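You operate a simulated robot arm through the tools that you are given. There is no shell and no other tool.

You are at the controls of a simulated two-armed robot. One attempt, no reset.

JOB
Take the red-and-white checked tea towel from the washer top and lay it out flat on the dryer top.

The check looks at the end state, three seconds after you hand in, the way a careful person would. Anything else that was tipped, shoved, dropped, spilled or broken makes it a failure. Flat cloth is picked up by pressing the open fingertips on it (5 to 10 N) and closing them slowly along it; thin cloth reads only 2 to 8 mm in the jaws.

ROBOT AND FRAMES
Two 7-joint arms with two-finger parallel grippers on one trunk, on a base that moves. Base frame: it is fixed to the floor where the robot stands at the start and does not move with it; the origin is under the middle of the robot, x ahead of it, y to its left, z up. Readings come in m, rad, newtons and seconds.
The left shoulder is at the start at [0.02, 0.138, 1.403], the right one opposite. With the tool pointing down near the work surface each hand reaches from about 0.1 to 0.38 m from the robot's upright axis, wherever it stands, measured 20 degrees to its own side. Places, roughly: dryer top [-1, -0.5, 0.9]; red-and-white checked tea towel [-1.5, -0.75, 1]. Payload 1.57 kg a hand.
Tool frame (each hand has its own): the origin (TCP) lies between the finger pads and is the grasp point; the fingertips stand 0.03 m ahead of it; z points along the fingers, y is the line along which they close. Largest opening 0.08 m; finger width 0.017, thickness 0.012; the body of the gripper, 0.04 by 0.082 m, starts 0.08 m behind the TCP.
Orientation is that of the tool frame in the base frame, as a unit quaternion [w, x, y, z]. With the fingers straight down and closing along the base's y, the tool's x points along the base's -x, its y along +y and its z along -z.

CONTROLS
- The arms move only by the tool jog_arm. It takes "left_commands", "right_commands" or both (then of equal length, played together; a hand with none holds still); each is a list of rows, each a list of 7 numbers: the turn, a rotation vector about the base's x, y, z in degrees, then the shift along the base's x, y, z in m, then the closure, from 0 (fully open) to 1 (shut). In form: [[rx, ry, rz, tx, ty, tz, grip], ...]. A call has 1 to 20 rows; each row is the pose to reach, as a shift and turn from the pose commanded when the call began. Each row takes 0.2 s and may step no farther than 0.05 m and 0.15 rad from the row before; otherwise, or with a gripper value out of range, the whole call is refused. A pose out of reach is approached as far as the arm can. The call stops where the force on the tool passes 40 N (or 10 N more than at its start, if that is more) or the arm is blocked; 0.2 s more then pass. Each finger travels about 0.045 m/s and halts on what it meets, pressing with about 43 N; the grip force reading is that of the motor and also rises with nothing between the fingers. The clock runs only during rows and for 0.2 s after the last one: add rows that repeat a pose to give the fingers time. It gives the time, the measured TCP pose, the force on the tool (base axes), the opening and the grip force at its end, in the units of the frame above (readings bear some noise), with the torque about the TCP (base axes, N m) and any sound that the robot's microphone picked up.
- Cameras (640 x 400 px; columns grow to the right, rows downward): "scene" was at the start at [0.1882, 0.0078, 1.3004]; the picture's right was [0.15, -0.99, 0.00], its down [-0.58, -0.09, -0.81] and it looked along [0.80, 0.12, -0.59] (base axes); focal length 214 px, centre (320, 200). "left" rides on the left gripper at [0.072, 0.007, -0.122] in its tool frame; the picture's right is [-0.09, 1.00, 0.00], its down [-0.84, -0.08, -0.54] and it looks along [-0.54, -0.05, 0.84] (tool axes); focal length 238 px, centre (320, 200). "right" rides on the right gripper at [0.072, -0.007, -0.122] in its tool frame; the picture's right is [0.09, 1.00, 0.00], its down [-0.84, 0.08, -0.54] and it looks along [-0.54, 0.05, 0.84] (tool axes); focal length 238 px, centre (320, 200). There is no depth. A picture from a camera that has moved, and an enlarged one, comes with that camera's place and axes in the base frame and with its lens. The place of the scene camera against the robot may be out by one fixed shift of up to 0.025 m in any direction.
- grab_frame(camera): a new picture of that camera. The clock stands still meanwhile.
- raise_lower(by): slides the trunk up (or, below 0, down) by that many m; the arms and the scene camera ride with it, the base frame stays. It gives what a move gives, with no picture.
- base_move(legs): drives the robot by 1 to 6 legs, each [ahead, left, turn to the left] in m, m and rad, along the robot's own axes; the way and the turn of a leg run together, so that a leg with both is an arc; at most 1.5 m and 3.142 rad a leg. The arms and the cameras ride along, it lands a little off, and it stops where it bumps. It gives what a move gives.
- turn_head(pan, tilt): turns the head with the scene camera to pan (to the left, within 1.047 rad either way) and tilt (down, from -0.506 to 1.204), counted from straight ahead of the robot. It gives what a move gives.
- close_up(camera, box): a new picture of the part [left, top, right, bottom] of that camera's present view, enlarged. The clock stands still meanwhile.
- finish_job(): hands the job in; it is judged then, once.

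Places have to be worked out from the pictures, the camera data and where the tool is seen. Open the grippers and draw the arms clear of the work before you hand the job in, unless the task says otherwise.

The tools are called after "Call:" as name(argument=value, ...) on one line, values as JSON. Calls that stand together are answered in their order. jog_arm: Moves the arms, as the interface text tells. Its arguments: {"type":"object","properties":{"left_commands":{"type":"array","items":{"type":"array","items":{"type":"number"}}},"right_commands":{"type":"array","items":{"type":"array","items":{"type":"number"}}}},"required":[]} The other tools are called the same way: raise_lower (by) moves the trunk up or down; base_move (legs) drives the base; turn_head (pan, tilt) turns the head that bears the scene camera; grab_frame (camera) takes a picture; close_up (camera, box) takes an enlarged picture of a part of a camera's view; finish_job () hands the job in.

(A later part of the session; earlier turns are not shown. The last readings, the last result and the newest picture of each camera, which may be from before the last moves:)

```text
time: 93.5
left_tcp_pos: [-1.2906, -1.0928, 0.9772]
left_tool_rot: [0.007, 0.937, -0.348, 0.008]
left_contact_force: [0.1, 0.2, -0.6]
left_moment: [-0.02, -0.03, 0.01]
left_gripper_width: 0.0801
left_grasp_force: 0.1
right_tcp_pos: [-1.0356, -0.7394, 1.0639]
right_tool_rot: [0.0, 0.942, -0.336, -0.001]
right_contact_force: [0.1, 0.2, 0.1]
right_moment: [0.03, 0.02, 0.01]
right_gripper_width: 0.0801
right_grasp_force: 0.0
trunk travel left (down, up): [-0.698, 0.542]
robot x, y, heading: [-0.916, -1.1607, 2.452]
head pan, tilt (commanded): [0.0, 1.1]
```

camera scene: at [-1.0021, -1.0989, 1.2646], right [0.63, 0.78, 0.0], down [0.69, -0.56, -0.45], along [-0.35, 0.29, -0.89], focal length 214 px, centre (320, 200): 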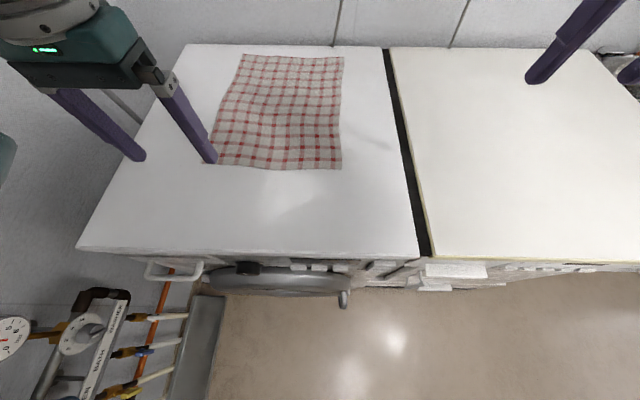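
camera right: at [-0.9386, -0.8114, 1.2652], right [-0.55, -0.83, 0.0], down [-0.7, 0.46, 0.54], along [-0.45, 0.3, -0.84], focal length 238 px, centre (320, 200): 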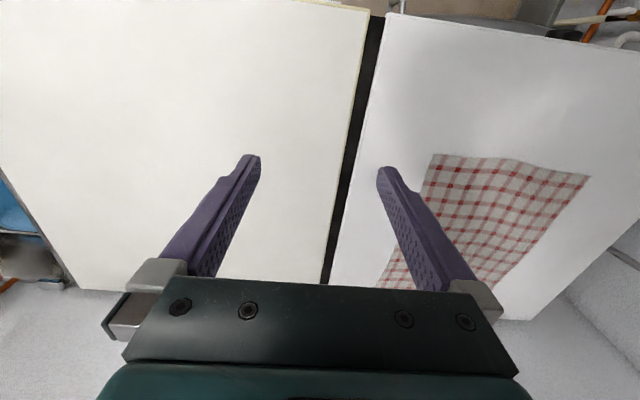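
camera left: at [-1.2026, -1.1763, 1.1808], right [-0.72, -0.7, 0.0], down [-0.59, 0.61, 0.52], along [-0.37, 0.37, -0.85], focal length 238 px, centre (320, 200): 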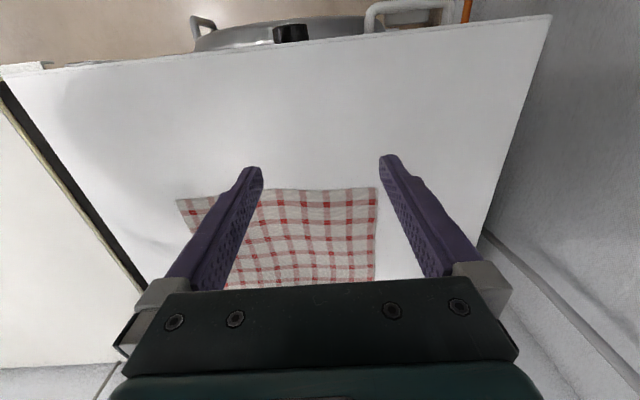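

Left hand needs (-0.057,+0.008) and the right hand (-0.167,-0.18) to sit over the inset front corners. I move them there still about 5 cm above, with the openings narrowed to ~3 cm, and check with the hand cameras.

Call:
jog_arm(left_commands=[[0, 0, 0, -0.01, 0.001, 0.01, 0.1], [0, 0, 0, -0.02, 0.003, 0.01, 0.2], [0, 0, 0, -0.03, 0.004, 0.01, 0.3], [0, 0, 0, -0.04, 0.006, 0.01, 0.4], [0, 0, 0, -0.05, 0.007, 0.01, 0.5], [0, 0, 0, -0.057, 0.008, 0.01, 0.6], [0, 0, 0, -0.057, 0.008, 0.01, 0.6]], right_commands=[[0, 0, 0, -0.028, -0.03, 0, 0.1], [0, 0, 0, -0.056, -0.06, 0, 0.2], [0, 0, 0, -0.084, -0.09, 0, 0.3], [0, 0, 0, -0.112, -0.12, 0, 0.4], [0, 0, 0, -0.14, -0.15, -0.02, 0.5], [0, 0, 0, -0.167, -0.18, -0.05, 0.6], [0, 0, 0, -0.167, -0.18, -0.07, 0.6]])

Call:
grab_frame(camera="scene")

Call:
grab_frame(camera="left")

Call:
grab_frame(camera="right")

```text
refused: row 6 steps farther than a row can; nothing moved
```

```text
taken
camera scene: at [-1.0399, -1.0663, 1.1845], right [0.64, 0.77, 0.0], down [0.69, -0.57, -0.45], along [-0.35, 0.29, -0.89], focal length 214 px, centre (320, 200)
```

scene: 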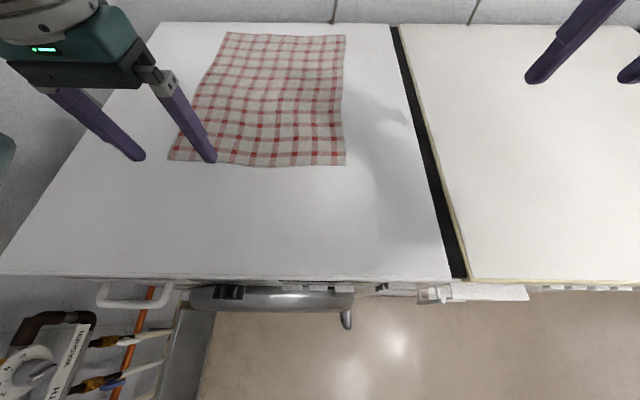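

```text
taken
camera left: at [-1.2414, -1.1424, 1.1009], right [-0.72, -0.69, 0.01], down [-0.59, 0.62, 0.52], along [-0.37, 0.37, -0.85], focal length 238 px, centre (320, 200)
```

left: 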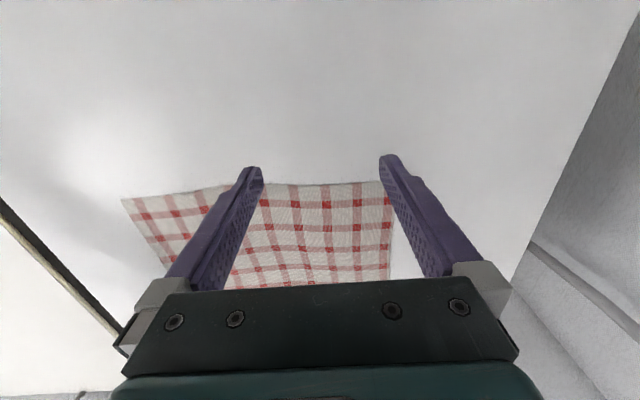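

```text
taken
camera right: at [-0.9743, -0.7793, 1.1852], right [-0.56, -0.83, 0.0], down [-0.7, 0.47, 0.54], along [-0.45, 0.3, -0.84], focal length 238 px, centre (320, 200)
```

right: 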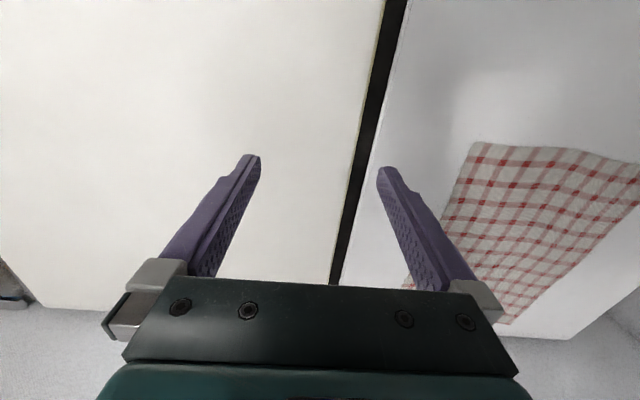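

Comparing the cameras suggests the washer top is nearer z≈0.878 than 0.905, which puts the corners at BL(-1.376,-1.108) and BR(-1.180,-0.897). I move the hands above inset points near those corners.

Call:
jog_arm(left_commands=[[0, 0, 0, -0.01, 0.002, 0.01, 0.1], [0, 0, 0, -0.02, 0.005, 0.01, 0.2], [0, 0, 0, -0.03, 0.007, 0.01, 0.3], [0, 0, 0, -0.04, 0.01, 0.01, 0.4], [0, 0, 0, -0.055, 0.014, 0.01, 0.5], [0, 0, 0, -0.071, 0.018, 0.01, 0.6], [0, 0, 0, -0.071, 0.018, 0.01, 0.6], [0, 0, 0, -0.071, 0.018, 0.01, 0.6]], right_commands=[[0, 0, 0, -0.0295, -0.0293, 0, 0.1], [0, 0, 0, -0.059, -0.0587, 0, 0.2], [0, 0, 0, -0.0885, -0.088, 0, 0.3], [0, 0, 0, -0.118, -0.1173, 0, 0.4], [0, 0, 0, -0.1475, -0.1467, 0, 0.5], [0, 0, 0, -0.177, -0.176, -0.01, 0.6], [0, 0, 0, -0.177, -0.176, -0.04, 0.6], [0, 0, 0, -0.177, -0.176, -0.075, 0.6]])

Call:
grab_frame(camera="scene")

Call:
grab_frame(camera="left")

Call:
grab_frame(camera="right")

```text
time: 95.3
left_tcp_pos: [-1.361, -1.0742, 0.9866]
left_tool_rot: [0.007, 0.937, -0.349, 0.008]
left_contact_force: [0.3, -0.7, -0.6]
left_moment: [0.0, 0.02, 0.02]
left_gripper_width: 0.0318
left_grasp_force: 0.0
right_tcp_pos: [-1.2079, -0.9169, 0.9888]
right_tool_rot: [0.001, 0.942, -0.334, -0.001]
right_contact_force: [-0.1, 0.8, -0.3]
right_moment: [0.02, 0.0, 0.01]
right_gripper_width: 0.0321
right_grasp_force: 0.0
trunk travel left (down, up): [-0.698, 0.542]
robot x, y, heading: [-0.9171, -1.1657, 2.45]
head pan, tilt (commanded): [0.0, 1.1]
```

```text
taken
camera scene: at [-1.0398, -1.0664, 1.1845], right [0.64, 0.77, 0.0], down [0.69, -0.57, -0.45], along [-0.35, 0.29, -0.89], focal length 214 px, centre (320, 200)
```

scene: 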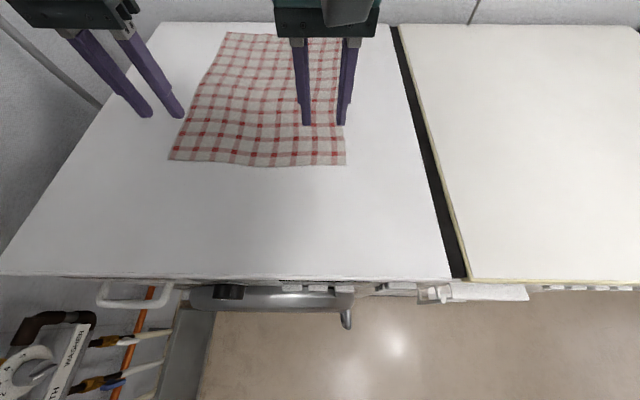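

```text
taken
camera left: at [-1.3128, -1.1245, 1.1106], right [-0.72, -0.69, 0.0], down [-0.59, 0.62, 0.52], along [-0.37, 0.38, -0.85], focal length 238 px, centre (320, 200)
```

left: 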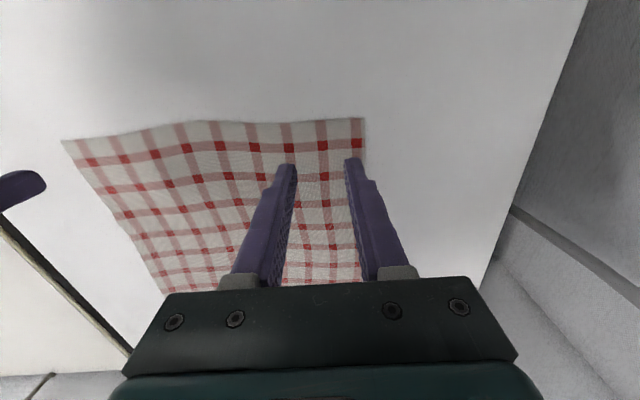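

```text
taken
camera right: at [-1.148, -0.9566, 1.1121], right [-0.56, -0.83, 0.0], down [-0.7, 0.47, 0.54], along [-0.45, 0.3, -0.84], focal length 238 px, centre (320, 200)
```

right: 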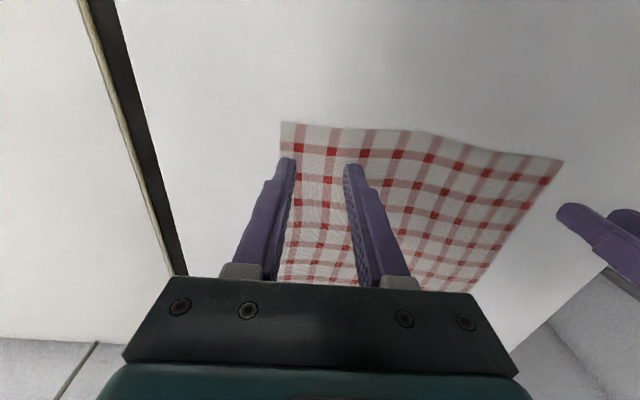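

The projected contact points are 1.7 cm inside the front edge for the left hand and only 0.7 cm for the right. I nudge the right hand inward 8 mm and lower both to just above the cloth.

Call:
jog_arm(left_commands=[[0, 0, 0, 0, 0, -0.015, 0.6], [0, 0, 0, 0, 0, -0.03, 0.6], [0, 0, 0, 0, 0, -0.045, 0.6], [0, 0, 0, 0, 0, -0.045, 0.6]], right_commands=[[0, 0, 0, -0.006, 0.005, -0.015, 0.6], [0, 0, 0, -0.006, 0.005, -0.03, 0.6], [0, 0, 0, -0.006, 0.005, -0.045, 0.6], [0, 0, 0, -0.006, 0.005, -0.045, 0.6]])

Call:
grab_frame(camera="left")

Call:
grab_frame(camera="right")

```text
time: 96.3
left_tcp_pos: [-1.3603, -1.0742, 0.9427]
left_tool_rot: [0.007, 0.937, -0.349, 0.009]
left_contact_force: [-0.1, -0.3, -0.5]
left_moment: [-0.02, -0.01, 0.0]
left_gripper_width: 0.0323
left_grasp_force: 0.1
right_tcp_pos: [-1.2181, -0.91, 0.9462]
right_tool_rot: [0.0, 0.942, -0.336, -0.001]
right_contact_force: [0.1, -0.9, -0.2]
right_moment: [-0.02, 0.01, 0.02]
right_gripper_width: 0.0319
right_grasp_force: 0.0
trunk travel left (down, up): [-0.698, 0.542]
robot x, y, heading: [-0.9182, -1.1659, 2.452]
head pan, tilt (commanded): [0.0, 1.1]
```

```text
taken
camera left: at [-1.3113, -1.1248, 1.0667], right [-0.72, -0.69, 0.0], down [-0.59, 0.62, 0.52], along [-0.37, 0.38, -0.85], focal length 238 px, centre (320, 200)
```

left: 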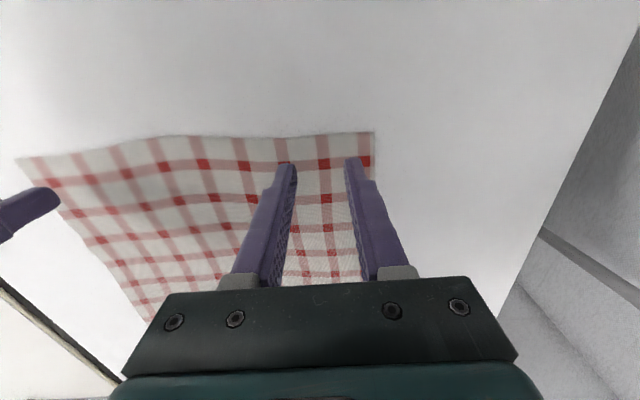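

```text
taken
camera right: at [-1.1572, -0.9493, 1.068], right [-0.56, -0.83, 0.0], down [-0.7, 0.47, 0.54], along [-0.45, 0.3, -0.84], focal length 238 px, centre (320, 200)
```

right: 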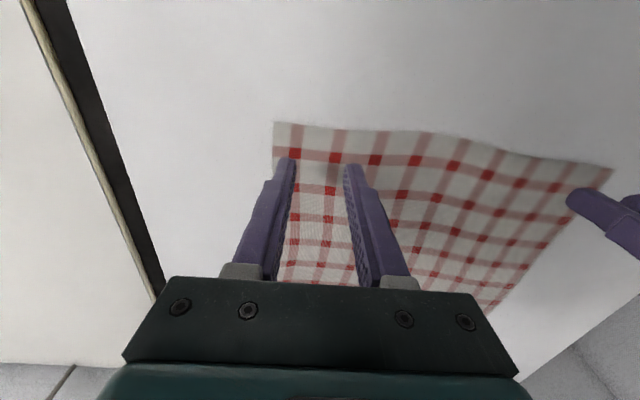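

No contact yet with the tips at about 0.913–0.916. I lower in small steps and read the forces.

Call:
jog_arm(left_commands=[[0, 0, 0, 0, 0, -0.005, 0.6], [0, 0, 0, 0, 0, -0.01, 0.6], [0, 0, 0, 0, 0, -0.014, 0.6]], right_commands=[[0, 0, 0, 0, 0, -0.005, 0.6], [0, 0, 0, 0, 0, -0.01, 0.6], [0, 0, 0, 0, 0, -0.015, 0.6]])

```text
time: 97.1
left_tcp_pos: [-1.361, -1.073, 0.9275]
left_tool_rot: [0.007, 0.937, -0.349, 0.008]
left_contact_force: [0.6, -0.3, -0.3]
left_moment: [0.03, 0.02, -0.03]
left_gripper_width: 0.0322
left_grasp_force: 0.0
right_tcp_pos: [-1.2172, -0.9099, 0.9275]
right_tool_rot: [0.0, 0.942, -0.335, -0.002]
right_contact_force: [-0.5, -1.0, 0.8]
right_moment: [0.03, 0.02, 0.0]
right_gripper_width: 0.032
right_grasp_force: 0.1
trunk travel left (down, up): [-0.698, 0.542]
robot x, y, heading: [-0.9127, -1.1656, 2.456]
head pan, tilt (commanded): [0.0, 1.1]
```

Still no contact at tips ≈0.8975. I continue down 8 mm in 2–3 mm steps.

Call:
jog_arm(left_commands=[[0, 0, 0, 0, 0, -0.003, 0.6], [0, 0, 0, 0, 0, -0.006, 0.6], [0, 0, 0, 0, 0, -0.008, 0.6]], right_commands=[[0, 0, 0, 0, 0, -0.003, 0.6], [0, 0, 0, 0, 0, -0.006, 0.6], [0, 0, 0, 0, 0, -0.008, 0.6]])

```text
time: 97.9
left_tcp_pos: [-1.3609, -1.075, 0.9193]
left_tool_rot: [0.007, 0.937, -0.348, 0.008]
left_contact_force: [0.2, 0.2, 0.1]
left_moment: [-0.02, -0.03, 0.0]
left_gripper_width: 0.0322
left_grasp_force: 0.0
right_tcp_pos: [-1.218, -0.912, 0.9202]
right_tool_rot: [0.0, 0.942, -0.336, -0.002]
right_contact_force: [0.0, 0.0, 0.2]
right_moment: [-0.02, -0.04, -0.03]
right_gripper_width: 0.032
right_grasp_force: 0.1
trunk travel left (down, up): [-0.698, 0.542]
robot x, y, heading: [-0.9186, -1.1654, 2.453]
head pan, tilt (commanded): [0.0, 1.1]
```

Tips are at about 0.890 with still no force. I go down another 6 mm in 2 mm steps.

Call:
jog_arm(left_commands=[[0, 0, 0, 0, 0, -0.002, 0.6], [0, 0, 0, 0, 0, -0.004, 0.6], [0, 0, 0, 0, 0, -0.006, 0.6]], right_commands=[[0, 0, 0, 0, 0, -0.002, 0.6], [0, 0, 0, 0, 0, -0.004, 0.6], [0, 0, 0, 0, 0, -0.006, 0.6]])

Call:
close_up(camera="left", box=[220, 100, 420, 225])

```text
time: 98.7
left_tcp_pos: [-1.3611, -1.075, 0.9131]
left_tool_rot: [0.006, 0.937, -0.349, 0.009]
left_contact_force: [-0.5, 0.1, 0.8]
left_moment: [-0.01, 0.0, 0.0]
left_gripper_width: 0.0319
left_grasp_force: 0.0
right_tcp_pos: [-1.2138, -0.9115, 0.9145]
right_tool_rot: [0.001, 0.942, -0.335, -0.001]
right_contact_force: [0.0, -0.4, -0.4]
right_moment: [0.0, 0.04, -0.02]
right_gripper_width: 0.0321
right_grasp_force: 0.0
right hand out of reach, approached as far as the arm can: row 3
trunk travel left (down, up): [-0.698, 0.542]
robot x, y, heading: [-0.9132, -1.1646, 2.455]
head pan, tilt (commanded): [0.0, 1.1]
```

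```text
3.20 times, centred on (320, 162) of left
camera zoom: at [-1.3124, -1.1253, 1.037], right [-0.72, -0.69, 0.0], down [-0.59, 0.62, 0.52], along [-0.37, 0.38, -0.85], focal length 763 px, centre (320, 320)
```

zoom: 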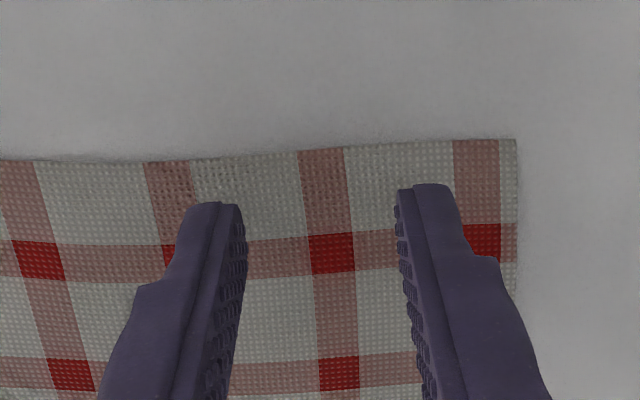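

The right hand is at its low-reach limit with no contact yet. I raise both hands 6 cm, lower the trunk 6 cm to regain reach, and check the elbow clearance.

Call:
jog_arm(left_commands=[[0, 0, 0, 0, 0, 0.02, 0.6], [0, 0, 0, 0, 0, 0.04, 0.6], [0, 0, 0, 0, 0, 0.06, 0.6]], right_commands=[[0, 0, 0, 0, 0, 0.02, 0.6], [0, 0, 0, 0, 0, 0.04, 0.6], [0, 0, 0, 0, 0, 0.06, 0.6]])

Call:
turn_head(pan=0.9, tilt=0.6)

Call:
grab_frame(camera="scene")

Call:
turn_head(pan=-0.9, tilt=0.6)

Call:
grab_frame(camera="scene")

```text
time: 99.5
left_tcp_pos: [-1.3608, -1.0753, 0.9722]
left_tool_rot: [0.006, 0.937, -0.349, 0.009]
left_contact_force: [0.4, 0.0, -0.2]
left_moment: [-0.02, 0.0, 0.0]
left_gripper_width: 0.0319
left_grasp_force: 0.1
right_tcp_pos: [-1.2184, -0.9135, 0.9246]
right_tool_rot: [0.003, 0.945, -0.328, 0.002]
right_contact_force: [-0.1, 0.1, 0.2]
right_moment: [0.01, -0.04, -0.01]
right_gripper_width: 0.0319
right_grasp_force: 0.0
right hand out of reach, approached as far as the arm can: row 1, 2, 3
trunk travel left (down, up): [-0.698, 0.542]
robot x, y, heading: [-0.9193, -1.1668, 2.455]
head pan, tilt (commanded): [0.0, 1.1]
```

```text
time: 100.7
left_tcp_pos: [-1.3618, -1.0743, 0.9714]
left_tool_rot: [0.006, 0.937, -0.35, 0.009]
left_contact_force: [0.6, 0.4, -0.3]
left_moment: [0.04, -0.01, 0.0]
left_gripper_width: 0.0319
left_grasp_force: 0.0
right_tcp_pos: [-1.2171, -0.9131, 0.9245]
right_tool_rot: [0.003, 0.945, -0.327, 0.003]
right_contact_force: [0.2, 0.0, 0.6]
right_moment: [0.03, 0.0, 0.02]
right_gripper_width: 0.032
right_grasp_force: 0.0
trunk travel left (down, up): [-0.698, 0.542]
robot x, y, heading: [-0.9195, -1.1592, 2.454]
head pan, tilt (commanded): [0.901, 0.6]
```

```text
taken
camera scene: at [-1.0776, -1.1249, 1.2231], right [-0.21, 0.98, 0.0], down [0.55, 0.12, -0.82], along [-0.81, -0.17, -0.57], focal length 214 px, centre (320, 200)
```

scene: 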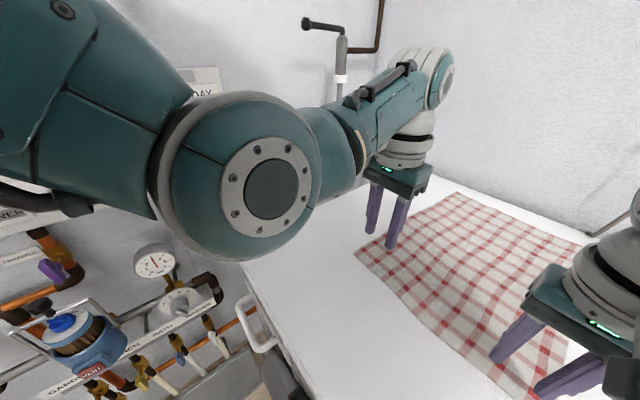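

```text
time: 102.5
left_tcp_pos: [-1.3608, -1.0743, 0.9705]
left_tool_rot: [0.007, 0.937, -0.349, 0.009]
left_contact_force: [0.7, -0.2, -0.1]
left_moment: [-0.01, -0.01, 0.0]
left_gripper_width: 0.032
left_grasp_force: 0.0
right_tcp_pos: [-1.2172, -0.9094, 0.9241]
right_tool_rot: [0.002, 0.943, -0.331, 0.003]
right_contact_force: [-0.1, -0.1, 0.6]
right_moment: [-0.01, -0.02, -0.02]
right_gripper_width: 0.0322
right_grasp_force: 0.1
trunk travel left (down, up): [-0.698, 0.542]
robot x, y, heading: [-0.9141, -1.164, 2.454]
head pan, tilt (commanded): [-0.901, 0.6]
```

```text
taken
camera scene: at [-1.0748, -1.0784, 1.2227], right [0.32, 0.95, 0.0], down [0.54, -0.18, -0.82], along [-0.78, 0.26, -0.57], focal length 214 px, centre (320, 200)
```

scene: 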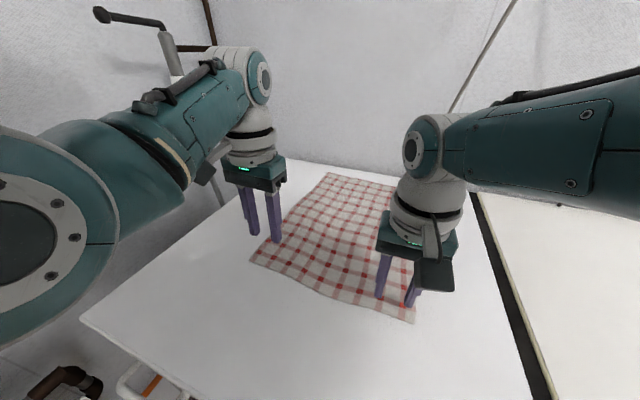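

The head was blocked by the right forearm, because the right hand works across the centreline here. I return the head, lift the right hand clear, and then shift the base left so the right hand works on its own side.

Call:
turn_head(pan=0.5, tilt=0.9)

Call:
jog_arm(right_commands=[[0, 0, 0, 0.012, 0.01, 0.01, 0.6], [0, 0, 0, 0.024, 0.02, 0.025, 0.6], [0, 0, 0, 0.036, 0.035, 0.04, 0.6], [0, 0, 0, 0.048, 0.05, 0.05, 0.6]])

Call:
grab_frame(camera="scene")

```text
time: 104.0
left_tcp_pos: [-1.3606, -1.0762, 0.9712]
left_tool_rot: [0.008, 0.937, -0.349, 0.009]
left_contact_force: [-0.2, -0.7, -0.5]
left_moment: [-0.01, 0.01, -0.04]
left_gripper_width: 0.0318
left_grasp_force: 0.0
right_tcp_pos: [-1.218, -0.9138, 0.9244]
right_tool_rot: [0.004, 0.945, -0.327, 0.002]
right_contact_force: [-0.4, 0.5, 0.3]
right_moment: [-0.01, -0.03, 0.05]
right_gripper_width: 0.0319
right_grasp_force: 0.1
trunk travel left (down, up): [-0.698, 0.542]
robot x, y, heading: [-0.9168, -1.1615, 2.456]
head pan, tilt (commanded): [0.499, 0.901]
```

```text
time: 105.0
left_tcp_pos: [-1.3598, -1.0758, 0.9716]
left_tool_rot: [0.007, 0.937, -0.349, 0.009]
left_contact_force: [-0.3, -0.5, 0.0]
left_moment: [0.01, 0.01, -0.03]
left_gripper_width: 0.0319
left_grasp_force: 0.0
right_tcp_pos: [-1.2141, -0.8575, 0.9597]
right_tool_rot: [0.002, 0.943, -0.334, -0.001]
right_contact_force: [0.4, -0.6, 0.2]
right_moment: [0.01, -0.01, 0.01]
right_gripper_width: 0.032
right_grasp_force: 0.0
right hand out of reach, approached as far as the arm can: row 1, 2, 3, 4
trunk travel left (down, up): [-0.698, 0.542]
robot x, y, heading: [-0.9184, -1.1622, 2.455]
head pan, tilt (commanded): [0.499, 0.901]
```

```text
taken
camera scene: at [-1.0653, -1.0922, 1.1984], right [0.19, 0.98, 0.0], down [0.77, -0.15, -0.62], along [-0.61, 0.12, -0.78], focal length 214 px, centre (320, 200)
```

scene: 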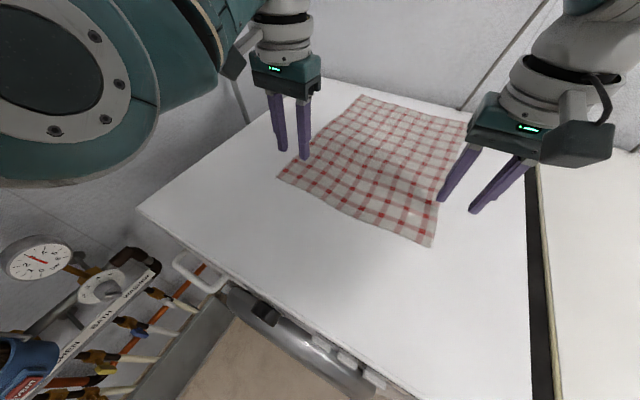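

The right arm shows the same wrist limit starting. I free it early with a clockwise yaw while moving it outward and up.

Call:
jog_arm(right_commands=[[0, 0, -8, 0.01, 0.012, 0.01, 0.6], [0, 0, -16, 0.02, 0.024, 0.02, 0.6], [0, 0, -20, 0.03, 0.036, 0.04, 0.6], [0, 0, -20, 0.045, 0.055, 0.06, 0.6], [0, 0, -20, 0.065, 0.075, 0.08, 0.6]])

Call:
grab_frame(camera="scene")

```text
time: 106.2
left_tcp_pos: [-1.3606, -1.0748, 0.9718]
left_tool_rot: [0.007, 0.937, -0.349, 0.009]
left_contact_force: [0.9, -0.2, -1.0]
left_moment: [-0.04, 0.04, 0.0]
left_gripper_width: 0.032
left_grasp_force: 0.1
right_tcp_pos: [-1.1889, -0.7571, 1.0316]
right_tool_rot: [0.002, 0.869, -0.494, 0.001]
right_contact_force: [0.3, -0.2, 0.4]
right_moment: [-0.01, 0.01, -0.03]
right_gripper_width: 0.0321
right_grasp_force: 0.0
right hand out of reach, approached as far as the arm can: row 1, 2, 3, 4, 5
trunk travel left (down, up): [-0.698, 0.542]
robot x, y, heading: [-0.9188, -1.1658, 2.45]
head pan, tilt (commanded): [0.499, 0.901]
```

```text
taken
camera scene: at [-1.0652, -1.0921, 1.1983], right [0.19, 0.98, 0.0], down [0.77, -0.15, -0.62], along [-0.61, 0.12, -0.78], focal length 214 px, centre (320, 200)
```

scene: 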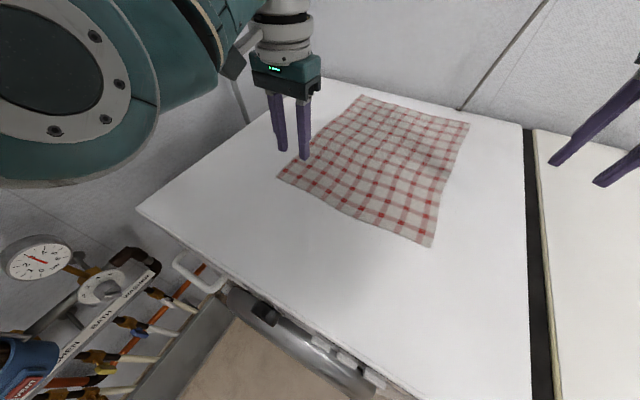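

I look toward the right arm to see its posture.

Call:
turn_head(pan=-0.6, tilt=0.5)

Call:
grab_frame(camera="scene")

```text
time: 107.5
left_tcp_pos: [-1.3614, -1.0746, 0.9716]
left_tool_rot: [0.007, 0.937, -0.349, 0.008]
left_contact_force: [-0.3, -1.0, -0.4]
left_moment: [0.01, 0.03, 0.01]
left_gripper_width: 0.0321
left_grasp_force: 0.1
right_tcp_pos: [-1.1886, -0.7573, 1.0322]
right_tool_rot: [0.0, 0.87, -0.493, 0.001]
right_contact_force: [0.4, -0.5, 0.1]
right_moment: [0.0, -0.05, -0.01]
right_gripper_width: 0.032
right_grasp_force: 0.1
trunk travel left (down, up): [-0.698, 0.542]
robot x, y, heading: [-0.915, -1.1627, 2.452]
head pan, tilt (commanded): [-0.6, 0.499]
```

```text
taken
camera scene: at [-1.0164, -1.0191, 1.2322], right [0.96, 0.28, 0.0], down [0.13, -0.46, -0.88], along [-0.24, 0.84, -0.48], focal length 214 px, centre (320, 200)
```

scene: 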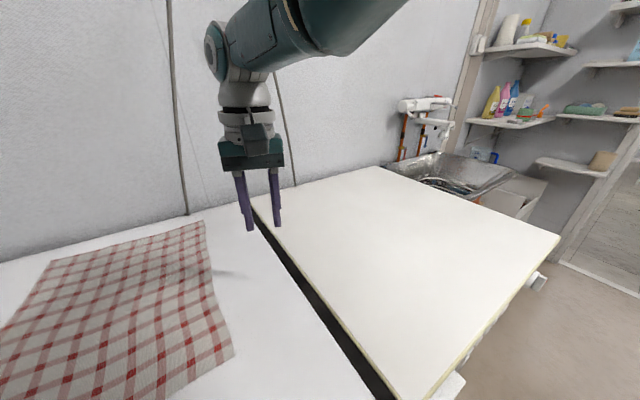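

The right elbow is up and forward, so the hand cannot retract at this yaw. I add a bit more clockwise yaw and try retracting.

Call:
jog_arm(right_commands=[[0, 0, -6, 0.005, -0.003, 0, 0.6], [0, 0, -12, 0.015, -0.01, 0, 0.6], [0, 0, -15, 0.03, -0.023, 0, 0.6], [0, 0, -15, 0.045, -0.036, 0, 0.6], [0, 0, -15, 0.06, -0.05, 0, 0.6], [0, 0, -15, 0.077, -0.064, 0, 0.6]])

Call:
grab_frame(camera="scene")

```text
time: 108.9
left_tcp_pos: [-1.3609, -1.0754, 0.9728]
left_tool_rot: [0.007, 0.937, -0.35, 0.008]
left_contact_force: [0.8, 0.2, 1.1]
left_moment: [-0.02, 0.03, 0.01]
left_gripper_width: 0.0322
left_grasp_force: 0.2
right_tcp_pos: [-1.1927, -0.7719, 1.0141]
right_tool_rot: [0.0, 0.798, -0.603, 0.0]
right_contact_force: [-1.0, 1.0, -1.1]
right_moment: [-0.02, -0.01, 0.02]
right_gripper_width: 0.032
right_grasp_force: 0.1
right hand out of reach, approached as far as the arm can: row 1, 2, 3, 4, 5, 6
trunk travel left (down, up): [-0.698, 0.542]
robot x, y, heading: [-0.9148, -1.1647, 2.453]
head pan, tilt (commanded): [-0.6, 0.499]
```

```text
taken
camera scene: at [-1.0163, -1.0191, 1.2322], right [0.96, 0.28, 0.0], down [0.13, -0.46, -0.88], along [-0.24, 0.84, -0.48], focal length 214 px, centre (320, 200)
```

scene: 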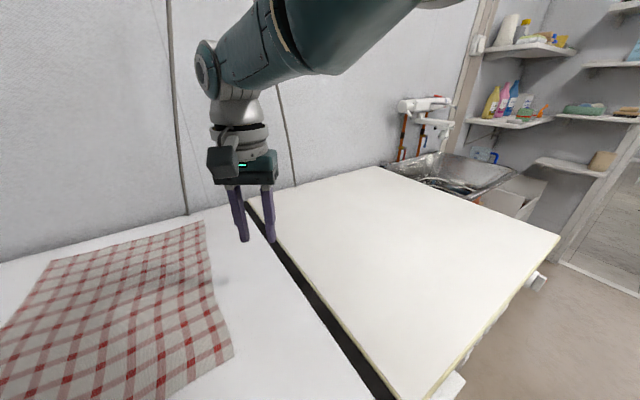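

No retraction yet, so I sweep the right hand out to its own side (over the dryer, at z≈1.04), which is what freed the left arm.

Call:
jog_arm(right_commands=[[0, 0, 0, 0.03, 0.031, 0.0, 0.6], [0, 0, 0, 0.06, 0.062, 0.0, 0.6], [0, 0, 0, 0.09, 0.093, 0.0, 0.6], [0, 0, 0, 0.12, 0.124, 0.0, 0.6], [0, 0, 0, 0.15, 0.155, 0.0, 0.6], [0, 0, 0, 0.18, 0.186, 0.0, 0.6], [0, 0, 0, 0.213, 0.22, 0.0, 0.6], [0, 0, 0, 0.213, 0.22, 0.0, 0.6]])

Call:
grab_frame(camera="scene")

```text
time: 110.7
left_tcp_pos: [-1.3619, -1.074, 0.9722]
left_tool_rot: [0.007, 0.937, -0.349, 0.008]
left_contact_force: [0.1, -0.8, 0.3]
left_moment: [0.04, 0.01, -0.02]
left_gripper_width: 0.032
left_grasp_force: 0.0
right_tcp_pos: [-0.9693, -0.5758, 1.0192]
right_tool_rot: [-0.001, 0.797, -0.603, -0.001]
right_contact_force: [-0.8, 0.1, 0.0]
right_moment: [0.04, 0.01, -0.03]
right_gripper_width: 0.0319
right_grasp_force: 0.0
right hand out of reach, approached as far as the arm can: row 1, 2, 3, 4, 6, 7, 8
trunk travel left (down, up): [-0.698, 0.542]
robot x, y, heading: [-0.9166, -1.1668, 2.447]
head pan, tilt (commanded): [-0.6, 0.499]
```

```text
taken
camera scene: at [-1.0163, -1.0191, 1.2322], right [0.96, 0.28, 0.0], down [0.13, -0.46, -0.88], along [-0.24, 0.84, -0.48], focal length 214 px, centre (320, 200)
```

scene: 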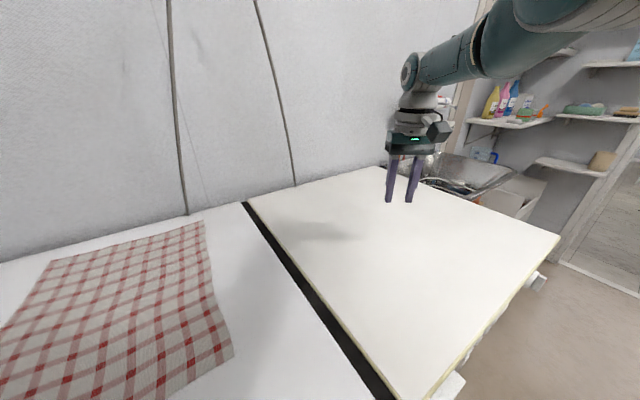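

It moved out, though still biased forward. Earlier this arm did retract when higher, so I raise it toward 1.15 while holding the retracted target.

Call:
jog_arm(right_commands=[[0, 0, 0, 0, 0, 0.03, 0.6], [0, 0, 0, 0, 0, 0.06, 0.6], [0, 0, 0, 0, 0, 0.09, 0.6], [0, 0, 0, 0, 0, 0.11, 0.6], [0, 0, 5, 0, 0, 0.11, 0.6], [0, 0, 10, 0, 0, 0.11, 0.6], [0, 0, 15, 0, 0, 0.11, 0.6]])

Call:
grab_frame(camera="scene")

```text
time: 112.3
left_tcp_pos: [-1.3604, -1.0742, 0.9703]
left_tool_rot: [0.007, 0.937, -0.349, 0.009]
left_contact_force: [-0.1, 0.3, 0.0]
left_moment: [0.0, 0.03, -0.03]
left_gripper_width: 0.0321
left_grasp_force: 0.0
right_tcp_pos: [-0.9715, -0.5692, 1.1261]
right_tool_rot: [0.001, 0.871, -0.492, 0.0]
right_contact_force: [-0.4, -0.3, 0.4]
right_moment: [0.01, 0.02, 0.03]
right_gripper_width: 0.0322
right_grasp_force: 0.0
right hand out of reach, approached as far as the arm can: row 1, 2, 3, 4, 5, 6, 7
trunk travel left (down, up): [-0.698, 0.542]
robot x, y, heading: [-0.9149, -1.1662, 2.449]
head pan, tilt (commanded): [-0.6, 0.499]
```

```text
taken
camera scene: at [-1.0163, -1.0191, 1.2322], right [0.96, 0.28, 0.0], down [0.13, -0.46, -0.88], along [-0.24, 0.84, -0.48], focal length 214 px, centre (320, 200)
```

scene: 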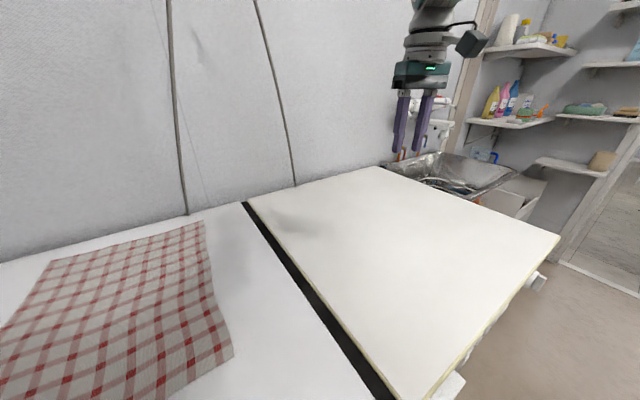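

Orientation is met but it still won't retract. Earlier this arm retracted while tilted forward, so I tilt the fingers 25° forward and let it come back.

Call:
jog_arm(right_commands=[[5.3, 6.4, 0, 0, 0, 0, 0.6], [10.6, 12.8, 0, 0, 0, 0, 0.6], [16, 19.3, 0, 0, 0, 0, 0.6], [21, 25.5, 0, 0, 0, 0, 0.6], [21, 25.5, 0, 0, 0, 0, 0.6], [21, 25.5, 0, 0, 0, 0, 0.6]])

Call:
grab_frame(camera="scene")

```text
time: 113.7
left_tcp_pos: [-1.3611, -1.0741, 0.9719]
left_tool_rot: [0.008, 0.937, -0.349, 0.008]
left_contact_force: [0.5, -0.8, -0.6]
left_moment: [0.0, 0.01, 0.05]
left_gripper_width: 0.032
left_grasp_force: 0.0
right_tcp_pos: [-0.9912, -0.4779, 1.1156]
right_tool_rot: [-0.047, 0.834, -0.473, -0.282]
right_contact_force: [-0.2, 0.0, -0.1]
right_moment: [-0.02, 0.02, 0.02]
right_gripper_width: 0.0321
right_grasp_force: 0.0
right hand out of reach, approached as far as the arm can: row 1, 2, 3, 4, 5, 6
trunk travel left (down, up): [-0.698, 0.542]
robot x, y, heading: [-0.9127, -1.1658, 2.454]
head pan, tilt (commanded): [-0.6, 0.499]
```

```text
taken
camera scene: at [-1.0163, -1.0192, 1.2322], right [0.96, 0.28, 0.0], down [0.13, -0.46, -0.88], along [-0.24, 0.84, -0.48], focal length 214 px, centre (320, 200)
```

scene: 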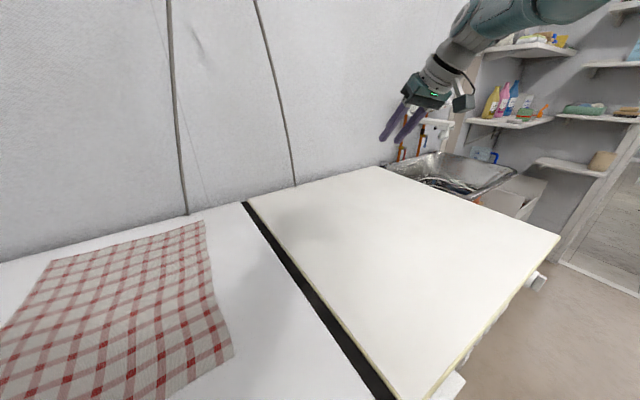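

The wrist did come back by about 7 cm. I hold the same command for several rows to see whether it keeps converging.

Call:
jog_arm(right_commands=[[0, 0, 0, 0, 0, 0, 0.6], [0, 0, 0, 0, 0, 0, 0.6], [0, 0, 0, 0, 0, 0, 0.6], [0, 0, 0, 0, 0, 0, 0.6]])

```text
time: 114.7
left_tcp_pos: [-1.3603, -1.0743, 0.9703]
left_tool_rot: [0.007, 0.937, -0.349, 0.008]
left_contact_force: [-0.1, 1.2, 0.0]
left_moment: [0.0, 0.0, 0.01]
left_gripper_width: 0.0318
left_grasp_force: 0.0
right_tcp_pos: [-0.9907, -0.4763, 1.1168]
right_tool_rot: [-0.048, 0.834, -0.474, -0.28]
right_contact_force: [-0.5, -0.2, -0.2]
right_moment: [0.02, -0.02, -0.03]
right_gripper_width: 0.0318
right_grasp_force: 0.1
trunk travel left (down, up): [-0.698, 0.542]
robot x, y, heading: [-0.9137, -1.1636, 2.454]
head pan, tilt (commanded): [-0.6, 0.499]
```

The command base resets to the reached pose, so I work in small relative steps from here, retracting 6 cm at constant tilt.

Call:
jog_arm(right_commands=[[0, 0, 0, 0.015, -0.013, 0, 0.6], [0, 0, 0, 0.03, -0.025, 0, 0.6], [0, 0, 0, 0.046, -0.038, 0, 0.6], [0, 0, 0, 0.06, -0.05, 0, 0.6], [0, 0, 0, 0.077, -0.064, 0, 0.6]])

```text
time: 115.9
left_tcp_pos: [-1.3614, -1.0751, 0.972]
left_tool_rot: [0.007, 0.937, -0.35, 0.009]
left_contact_force: [0.0, 1.0, 0.2]
left_moment: [0.02, 0.01, -0.04]
left_gripper_width: 0.0321
left_grasp_force: 0.0
right_tcp_pos: [-0.9143, -0.467, 1.1149]
right_tool_rot: [-0.047, 0.835, -0.472, -0.281]
right_contact_force: [0.0, 0.7, -0.6]
right_moment: [-0.01, 0.01, -0.01]
right_gripper_width: 0.0317
right_grasp_force: 0.1
right hand out of reach, approached as far as the arm can: row 1, 2, 3, 4, 5
trunk travel left (down, up): [-0.698, 0.542]
robot x, y, heading: [-0.9154, -1.1653, 2.455]
head pan, tilt (commanded): [-0.6, 0.499]
```

The wrist stays at a constant 0.49 m from the shoulder, so the arm is locked straight (a singularity) and not at a wrist limit. I push straight inward toward the shoulder with a larger, longer command so the elbow starts to bend.

Call:
jog_arm(right_commands=[[0, 0, 0, -0.004, -0.048, 0, 0.6], [0, 0, 0, -0.008, -0.096, 0, 0.6], [0, 0, 0, -0.012, -0.144, 0, 0.6], [0, 0, 0, -0.016, -0.19, 0, 0.6], [0, 0, 0, -0.016, -0.19, 0, 0.6], [0, 0, 0, -0.016, -0.19, 0, 0.6], [0, 0, 0, -0.016, -0.19, 0, 0.6], [0, 0, 0, -0.016, -0.19, 0, 0.6], [0, 0, 0, -0.016, -0.19, 0, 0.6], [0, 0, 0, -0.016, -0.19, 0, 0.6]])

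Call:
grab_frame(camera="scene")

```text
time: 118.1
left_tcp_pos: [-1.3604, -1.0752, 0.971]
left_tool_rot: [0.007, 0.937, -0.349, 0.009]
left_contact_force: [-1.1, 0.5, -0.2]
left_moment: [0.01, -0.01, 0.0]
left_gripper_width: 0.0323
left_grasp_force: 0.1
right_tcp_pos: [-0.9567, -0.4725, 1.0984]
right_tool_rot: [-0.048, 0.834, -0.472, -0.281]
right_contact_force: [0.2, 0.6, -0.3]
right_moment: [-0.01, 0.01, 0.02]
right_gripper_width: 0.0322
right_grasp_force: 0.0
right hand out of reach, approached as far as the arm can: row 1, 2, 3, 4, 5, 6, 7, 8, 9, 10
trunk travel left (down, up): [-0.698, 0.542]
robot x, y, heading: [-0.914, -1.1647, 2.452]
head pan, tilt (commanded): [-0.6, 0.499]
```

```text
taken
camera scene: at [-1.0163, -1.0191, 1.2322], right [0.96, 0.28, 0.0], down [0.13, -0.46, -0.88], along [-0.24, 0.84, -0.48], focal length 214 px, centre (320, 200)
```

scene: 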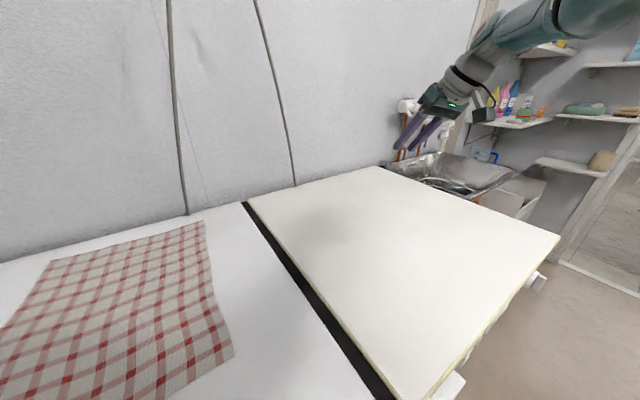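

It only slides along a sphere around the shoulder. Earlier the right arm unlocked with a combined retract, untilt and raise, so I repeat that combination.

Call:
jog_arm(right_commands=[[0, 0, 0, 0.02, -0.016, 0.02, 0.6], [-3.5, -4.2, 0, 0.04, -0.033, 0.04, 0.6], [-7, -8.5, 0, 0.06, -0.05, 0.06, 0.6], [-10.5, -12.7, 0, 0.08, -0.066, 0.08, 0.6], [-14, -17, 0, 0.1, -0.083, 0.1, 0.6], [-17.5, -21.2, 0, 0.12, -0.1, 0.1, 0.6], [-21, -25.5, 0, 0.14, -0.116, 0.1, 0.6], [-21, -25.5, 0, 0.154, -0.128, 0.1, 0.6]])

Call:
grab_frame(camera="scene")

```text
time: 119.2
left_tcp_pos: [-1.3613, -1.0748, 0.9708]
left_tool_rot: [0.006, 0.937, -0.349, 0.008]
left_contact_force: [-0.1, -0.8, 0.0]
left_moment: [0.04, 0.02, -0.01]
left_gripper_width: 0.0319
left_grasp_force: 0.0
right_tcp_pos: [-0.8404, -0.5301, 1.1289]
right_tool_rot: [-0.003, 0.864, -0.502, -0.035]
right_contact_force: [1.1, -0.2, 0.4]
right_moment: [0.03, 0.02, -0.01]
right_gripper_width: 0.032
right_grasp_force: 0.1
right hand out of reach, approached as far as the arm can: row 1, 2, 3, 4, 5
trunk travel left (down, up): [-0.698, 0.542]
robot x, y, heading: [-0.9174, -1.1649, 2.456]
head pan, tilt (commanded): [-0.6, 0.499]
stopped in row 5 (right hand): the arm was blocked; the commanded pose is now the measured one
```

```text
taken
camera scene: at [-1.0164, -1.0191, 1.2322], right [0.96, 0.28, 0.0], down [0.13, -0.46, -0.88], along [-0.24, 0.84, -0.48], focal length 214 px, centre (320, 200)
```

scene: 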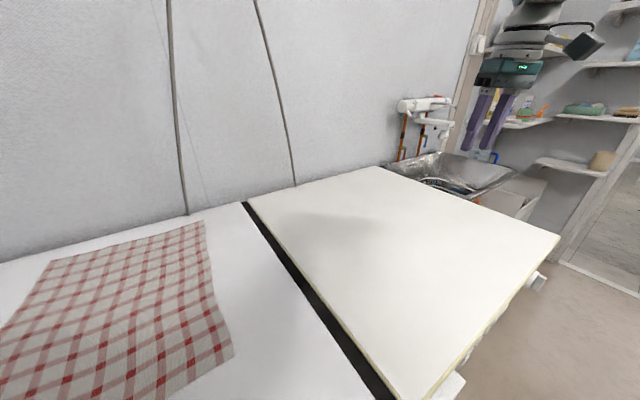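

It's now at fwd 0.35, lat −0.54, nearly tool-down. The left arm was freed by counter-clockwise yaw, so I try that sense on the right arm too, with a slight inward pull.

Call:
jog_arm(right_commands=[[0, 0, 8, -0.003, -0.01, 0, 0.6], [0, 0, 16, -0.006, -0.02, 0, 0.6], [0, 0, 24, -0.009, -0.03, 0, 0.6], [0, 0, 32, -0.012, -0.045, 0, 0.6], [0, 0, 40, -0.015, -0.06, 0, 0.6], [0, 0, 40, -0.02, -0.09, 0, 0.6]])

```text
time: 120.6
left_tcp_pos: [-1.3608, -1.0752, 0.9706]
left_tool_rot: [0.007, 0.937, -0.349, 0.009]
left_contact_force: [-0.5, 0.5, 1.0]
left_moment: [0.01, -0.01, -0.01]
left_gripper_width: 0.032
left_grasp_force: 0.1
right_tcp_pos: [-0.8644, -0.5443, 1.1305]
right_tool_rot: [0.014, 0.983, -0.181, -0.031]
right_contact_force: [-0.2, -0.2, -0.6]
right_moment: [0.0, -0.01, 0.0]
right_gripper_width: 0.0325
right_grasp_force: 0.2
right hand out of reach, approached as far as the arm can: row 1, 2, 3, 4, 5, 6
trunk travel left (down, up): [-0.698, 0.542]
robot x, y, heading: [-0.9166, -1.168, 2.453]
head pan, tilt (commanded): [-0.6, 0.499]
```

The wrist stays 0.5 m from the shoulder, so the arm is straight. A tool rotation must bend the elbow at first order, so I roll the right fingers inward (the mirror of what worked on the left) with a slight inward pull.

Call:
jog_arm(right_commands=[[-5.4, 4.5, 0, 0, -0.01, 0, 0.6], [-10.8, 8.9, 0, 0, -0.02, 0, 0.6], [-16.2, 13.4, 0, 0, -0.03, 0, 0.6], [-21.6, 17.9, 0, 0, -0.04, 0, 0.6], [-27, 22.3, 0, 0, -0.05, 0, 0.6], [-32.3, 26.8, 0, 0, -0.06, 0, 0.6]])

Call:
grab_frame(camera="scene")

```text
time: 122.0
left_tcp_pos: [-1.3613, -1.0751, 0.9721]
left_tool_rot: [0.007, 0.937, -0.35, 0.008]
left_contact_force: [0.9, 0.9, 0.2]
left_moment: [-0.01, 0.01, 0.0]
left_gripper_width: 0.0319
left_grasp_force: 0.1
right_tcp_pos: [-0.8683, -0.6212, 1.1453]
right_tool_rot: [0.245, 0.938, -0.176, -0.17]
right_contact_force: [0.6, -0.8, 1.0]
right_moment: [-0.02, 0.01, -0.02]
right_gripper_width: 0.032
right_grasp_force: 0.0
right hand out of reach, approached as far as the arm can: row 1, 2, 3, 4, 5, 6
trunk travel left (down, up): [-0.698, 0.542]
robot x, y, heading: [-0.9142, -1.169, 2.456]
head pan, tilt (commanded): [-0.6, 0.499]
```

```text
taken
camera scene: at [-1.0163, -1.0191, 1.2322], right [0.96, 0.28, 0.0], down [0.13, -0.46, -0.88], along [-0.24, 0.84, -0.48], focal length 214 px, centre (320, 200)
```

scene: 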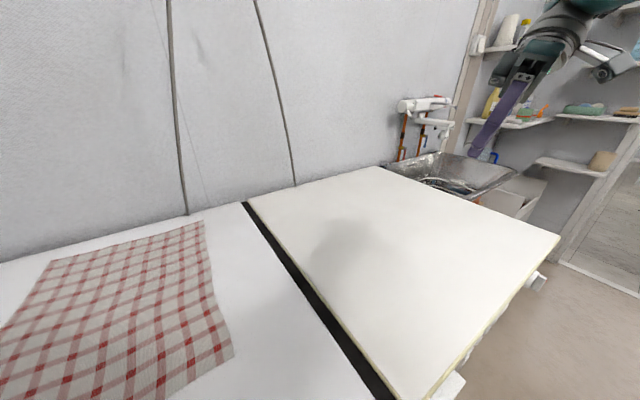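

Still straight. I try the opposite roll, fingers swinging outward, while pulling toward the shoulder.

Call:
jog_arm(right_commands=[[5.4, -4.5, 0, 0, -0.01, 0, 0.6], [10.8, -8.9, 0, 0, -0.02, 0, 0.6], [16.2, -13.4, 0, 0, -0.03, 0, 0.6], [21.6, -17.9, 0, 0, -0.04, 0, 0.6], [27, -22.3, 0, 0, -0.05, 0, 0.6], [32.3, -26.8, 0, 0, -0.06, 0, 0.6], [37.7, -31.3, 0, 0, -0.07, 0, 0.6], [43.1, -35.7, 0, 0, -0.08, 0, 0.6], [48.5, -40.2, 0, 0, -0.09, 0, 0.6]])

Call:
grab_frame(camera="scene")

```text
time: 123.5
left_tcp_pos: [-1.3609, -1.0756, 0.9714]
left_tool_rot: [0.006, 0.937, -0.349, 0.009]
left_contact_force: [-0.1, -0.2, -0.4]
left_moment: [-0.03, 0.02, 0.0]
left_gripper_width: 0.0319
left_grasp_force: 0.0
right_tcp_pos: [-0.7884, -0.5224, 1.1361]
right_tool_rot: [-0.049, 0.958, -0.279, 0.04]
right_contact_force: [0.2, 0.1, -0.7]
right_moment: [0.0, 0.06, 0.01]
right_gripper_width: 0.032
right_grasp_force: 0.0
right hand out of reach, approached as far as the arm can: row 1, 2, 3, 4, 5, 6, 7
trunk travel left (down, up): [-0.698, 0.542]
robot x, y, heading: [-0.9205, -1.1653, 2.451]
head pan, tilt (commanded): [-0.6, 0.499]
stopped in row 7 (right hand): the arm was blocked; the commanded pose is now the measured one
```

```text
taken
camera scene: at [-1.0164, -1.0191, 1.2323], right [0.96, 0.28, 0.0], down [0.13, -0.46, -0.88], along [-0.24, 0.84, -0.48], focal length 214 px, centre (320, 200)
```

scene: 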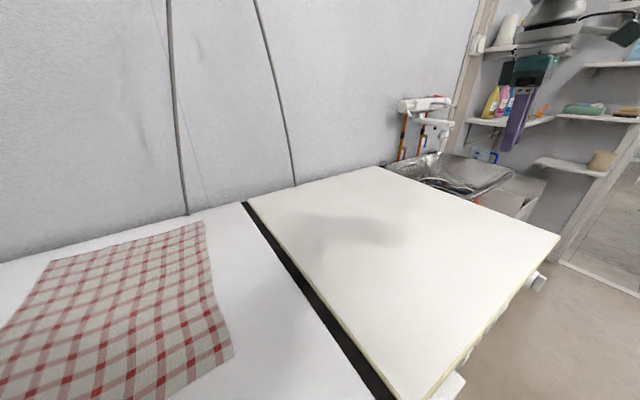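

It's still locked. The left arm actually unlocked from a forward-tilted pose in front plus yaw, so I bring the right hand to the mirrored pose (fwd 0.57, lat −0.2, tilt 35°).

Call:
jog_arm(right_commands=[[2, 2.5, -0.6, -0.04, -0.0116, -0.01, 0.6], [4, 5, -1.2, -0.08, -0.0232, -0.02, 0.6], [6, 7.4, -1.9, -0.12, -0.0348, -0.03, 0.6], [8, 9.8, -2.5, -0.16, -0.0464, -0.04, 0.6], [10, 12.3, -3.2, -0.2, -0.058, -0.05, 0.6], [12.2, 14.7, -3.8, -0.24, -0.0696, -0.06, 0.6], [14.2, 17.2, -4.5, -0.28, -0.0812, -0.07, 0.6], [16.2, 19.6, -5.1, -0.32, -0.0928, -0.08, 0.6], [18.3, 22, -5.8, -0.36, -0.1044, -0.09, 0.6], [20.3, 24.5, -6.4, -0.4, -0.116, -0.1, 0.6], [22.3, 27, -7, -0.44, -0.127, -0.106, 0.6]])

Call:
grab_frame(camera="scene")

```text
time: 125.9
left_tcp_pos: [-1.3601, -1.0742, 0.9708]
left_tool_rot: [0.007, 0.937, -0.35, 0.008]
left_contact_force: [-1.0, -0.5, 0.9]
left_moment: [0.02, 0.02, -0.01]
left_gripper_width: 0.0317
left_grasp_force: 0.0
right_tcp_pos: [-1.2334, -0.644, 1.0307]
right_tool_rot: [-0.164, 0.895, -0.342, -0.235]
right_contact_force: [-0.2, -0.1, -0.1]
right_moment: [0.02, 0.04, 0.01]
right_gripper_width: 0.0322
right_grasp_force: 0.1
right hand out of reach, approached as far as the arm can: row 1, 2, 3, 4, 5, 6, 7, 8, 9, 10, 11
trunk travel left (down, up): [-0.698, 0.542]
robot x, y, heading: [-0.9175, -1.1675, 2.447]
head pan, tilt (commanded): [-0.6, 0.499]
```

```text
taken
camera scene: at [-1.0161, -1.0191, 1.2322], right [0.96, 0.28, 0.0], down [0.13, -0.46, -0.88], along [-0.24, 0.84, -0.48], focal length 214 px, centre (320, 200)
```

scene: 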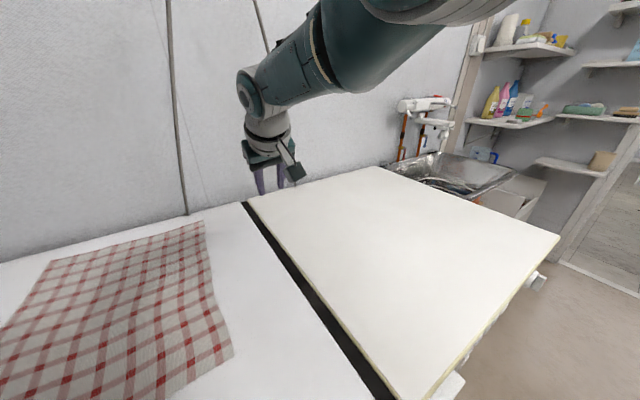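

The right hand is at the mirrored pose. I apply the mirrored unlock: clockwise yaw 24°, then raise and retract a little.

Call:
jog_arm(right_commands=[[0, 0, -8, 0, 0, 0, 0.6], [0, 0, -16, 0, 0, 0.01, 0.6], [0, 0, -24, 0, 0, 0.02, 0.6], [0, 0, -24, 0.02, -0.017, 0.04, 0.6], [0, 0, -24, 0.04, -0.034, 0.06, 0.6], [0, 0, -24, 0.06, -0.05, 0.06, 0.6]])

Call:
grab_frame(camera="scene")

```text
time: 127.3
left_tcp_pos: [-1.3612, -1.0748, 0.971]
left_tool_rot: [0.006, 0.937, -0.349, 0.01]
left_contact_force: [0.7, -0.4, -0.3]
left_moment: [0.01, -0.06, -0.01]
left_gripper_width: 0.0321
left_grasp_force: 0.0
right_tcp_pos: [-1.1716, -0.6943, 1.0882]
right_tool_rot: [-0.209, 0.804, -0.521, -0.194]
right_contact_force: [-0.1, 0.9, 0.4]
right_moment: [-0.03, -0.01, 0.0]
right_gripper_width: 0.0319
right_grasp_force: 0.0
right hand out of reach, approached as far as the arm can: row 1, 2, 3
trunk travel left (down, up): [-0.698, 0.542]
robot x, y, heading: [-0.9194, -1.1613, 2.451]
head pan, tilt (commanded): [-0.6, 0.499]
```

```text
taken
camera scene: at [-1.016, -1.0191, 1.2322], right [0.96, 0.28, 0.0], down [0.13, -0.46, -0.88], along [-0.24, 0.84, -0.48], focal length 214 px, centre (320, 200)
```

scene: 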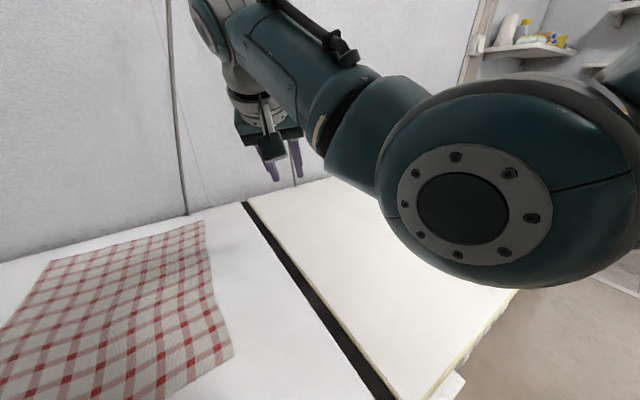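

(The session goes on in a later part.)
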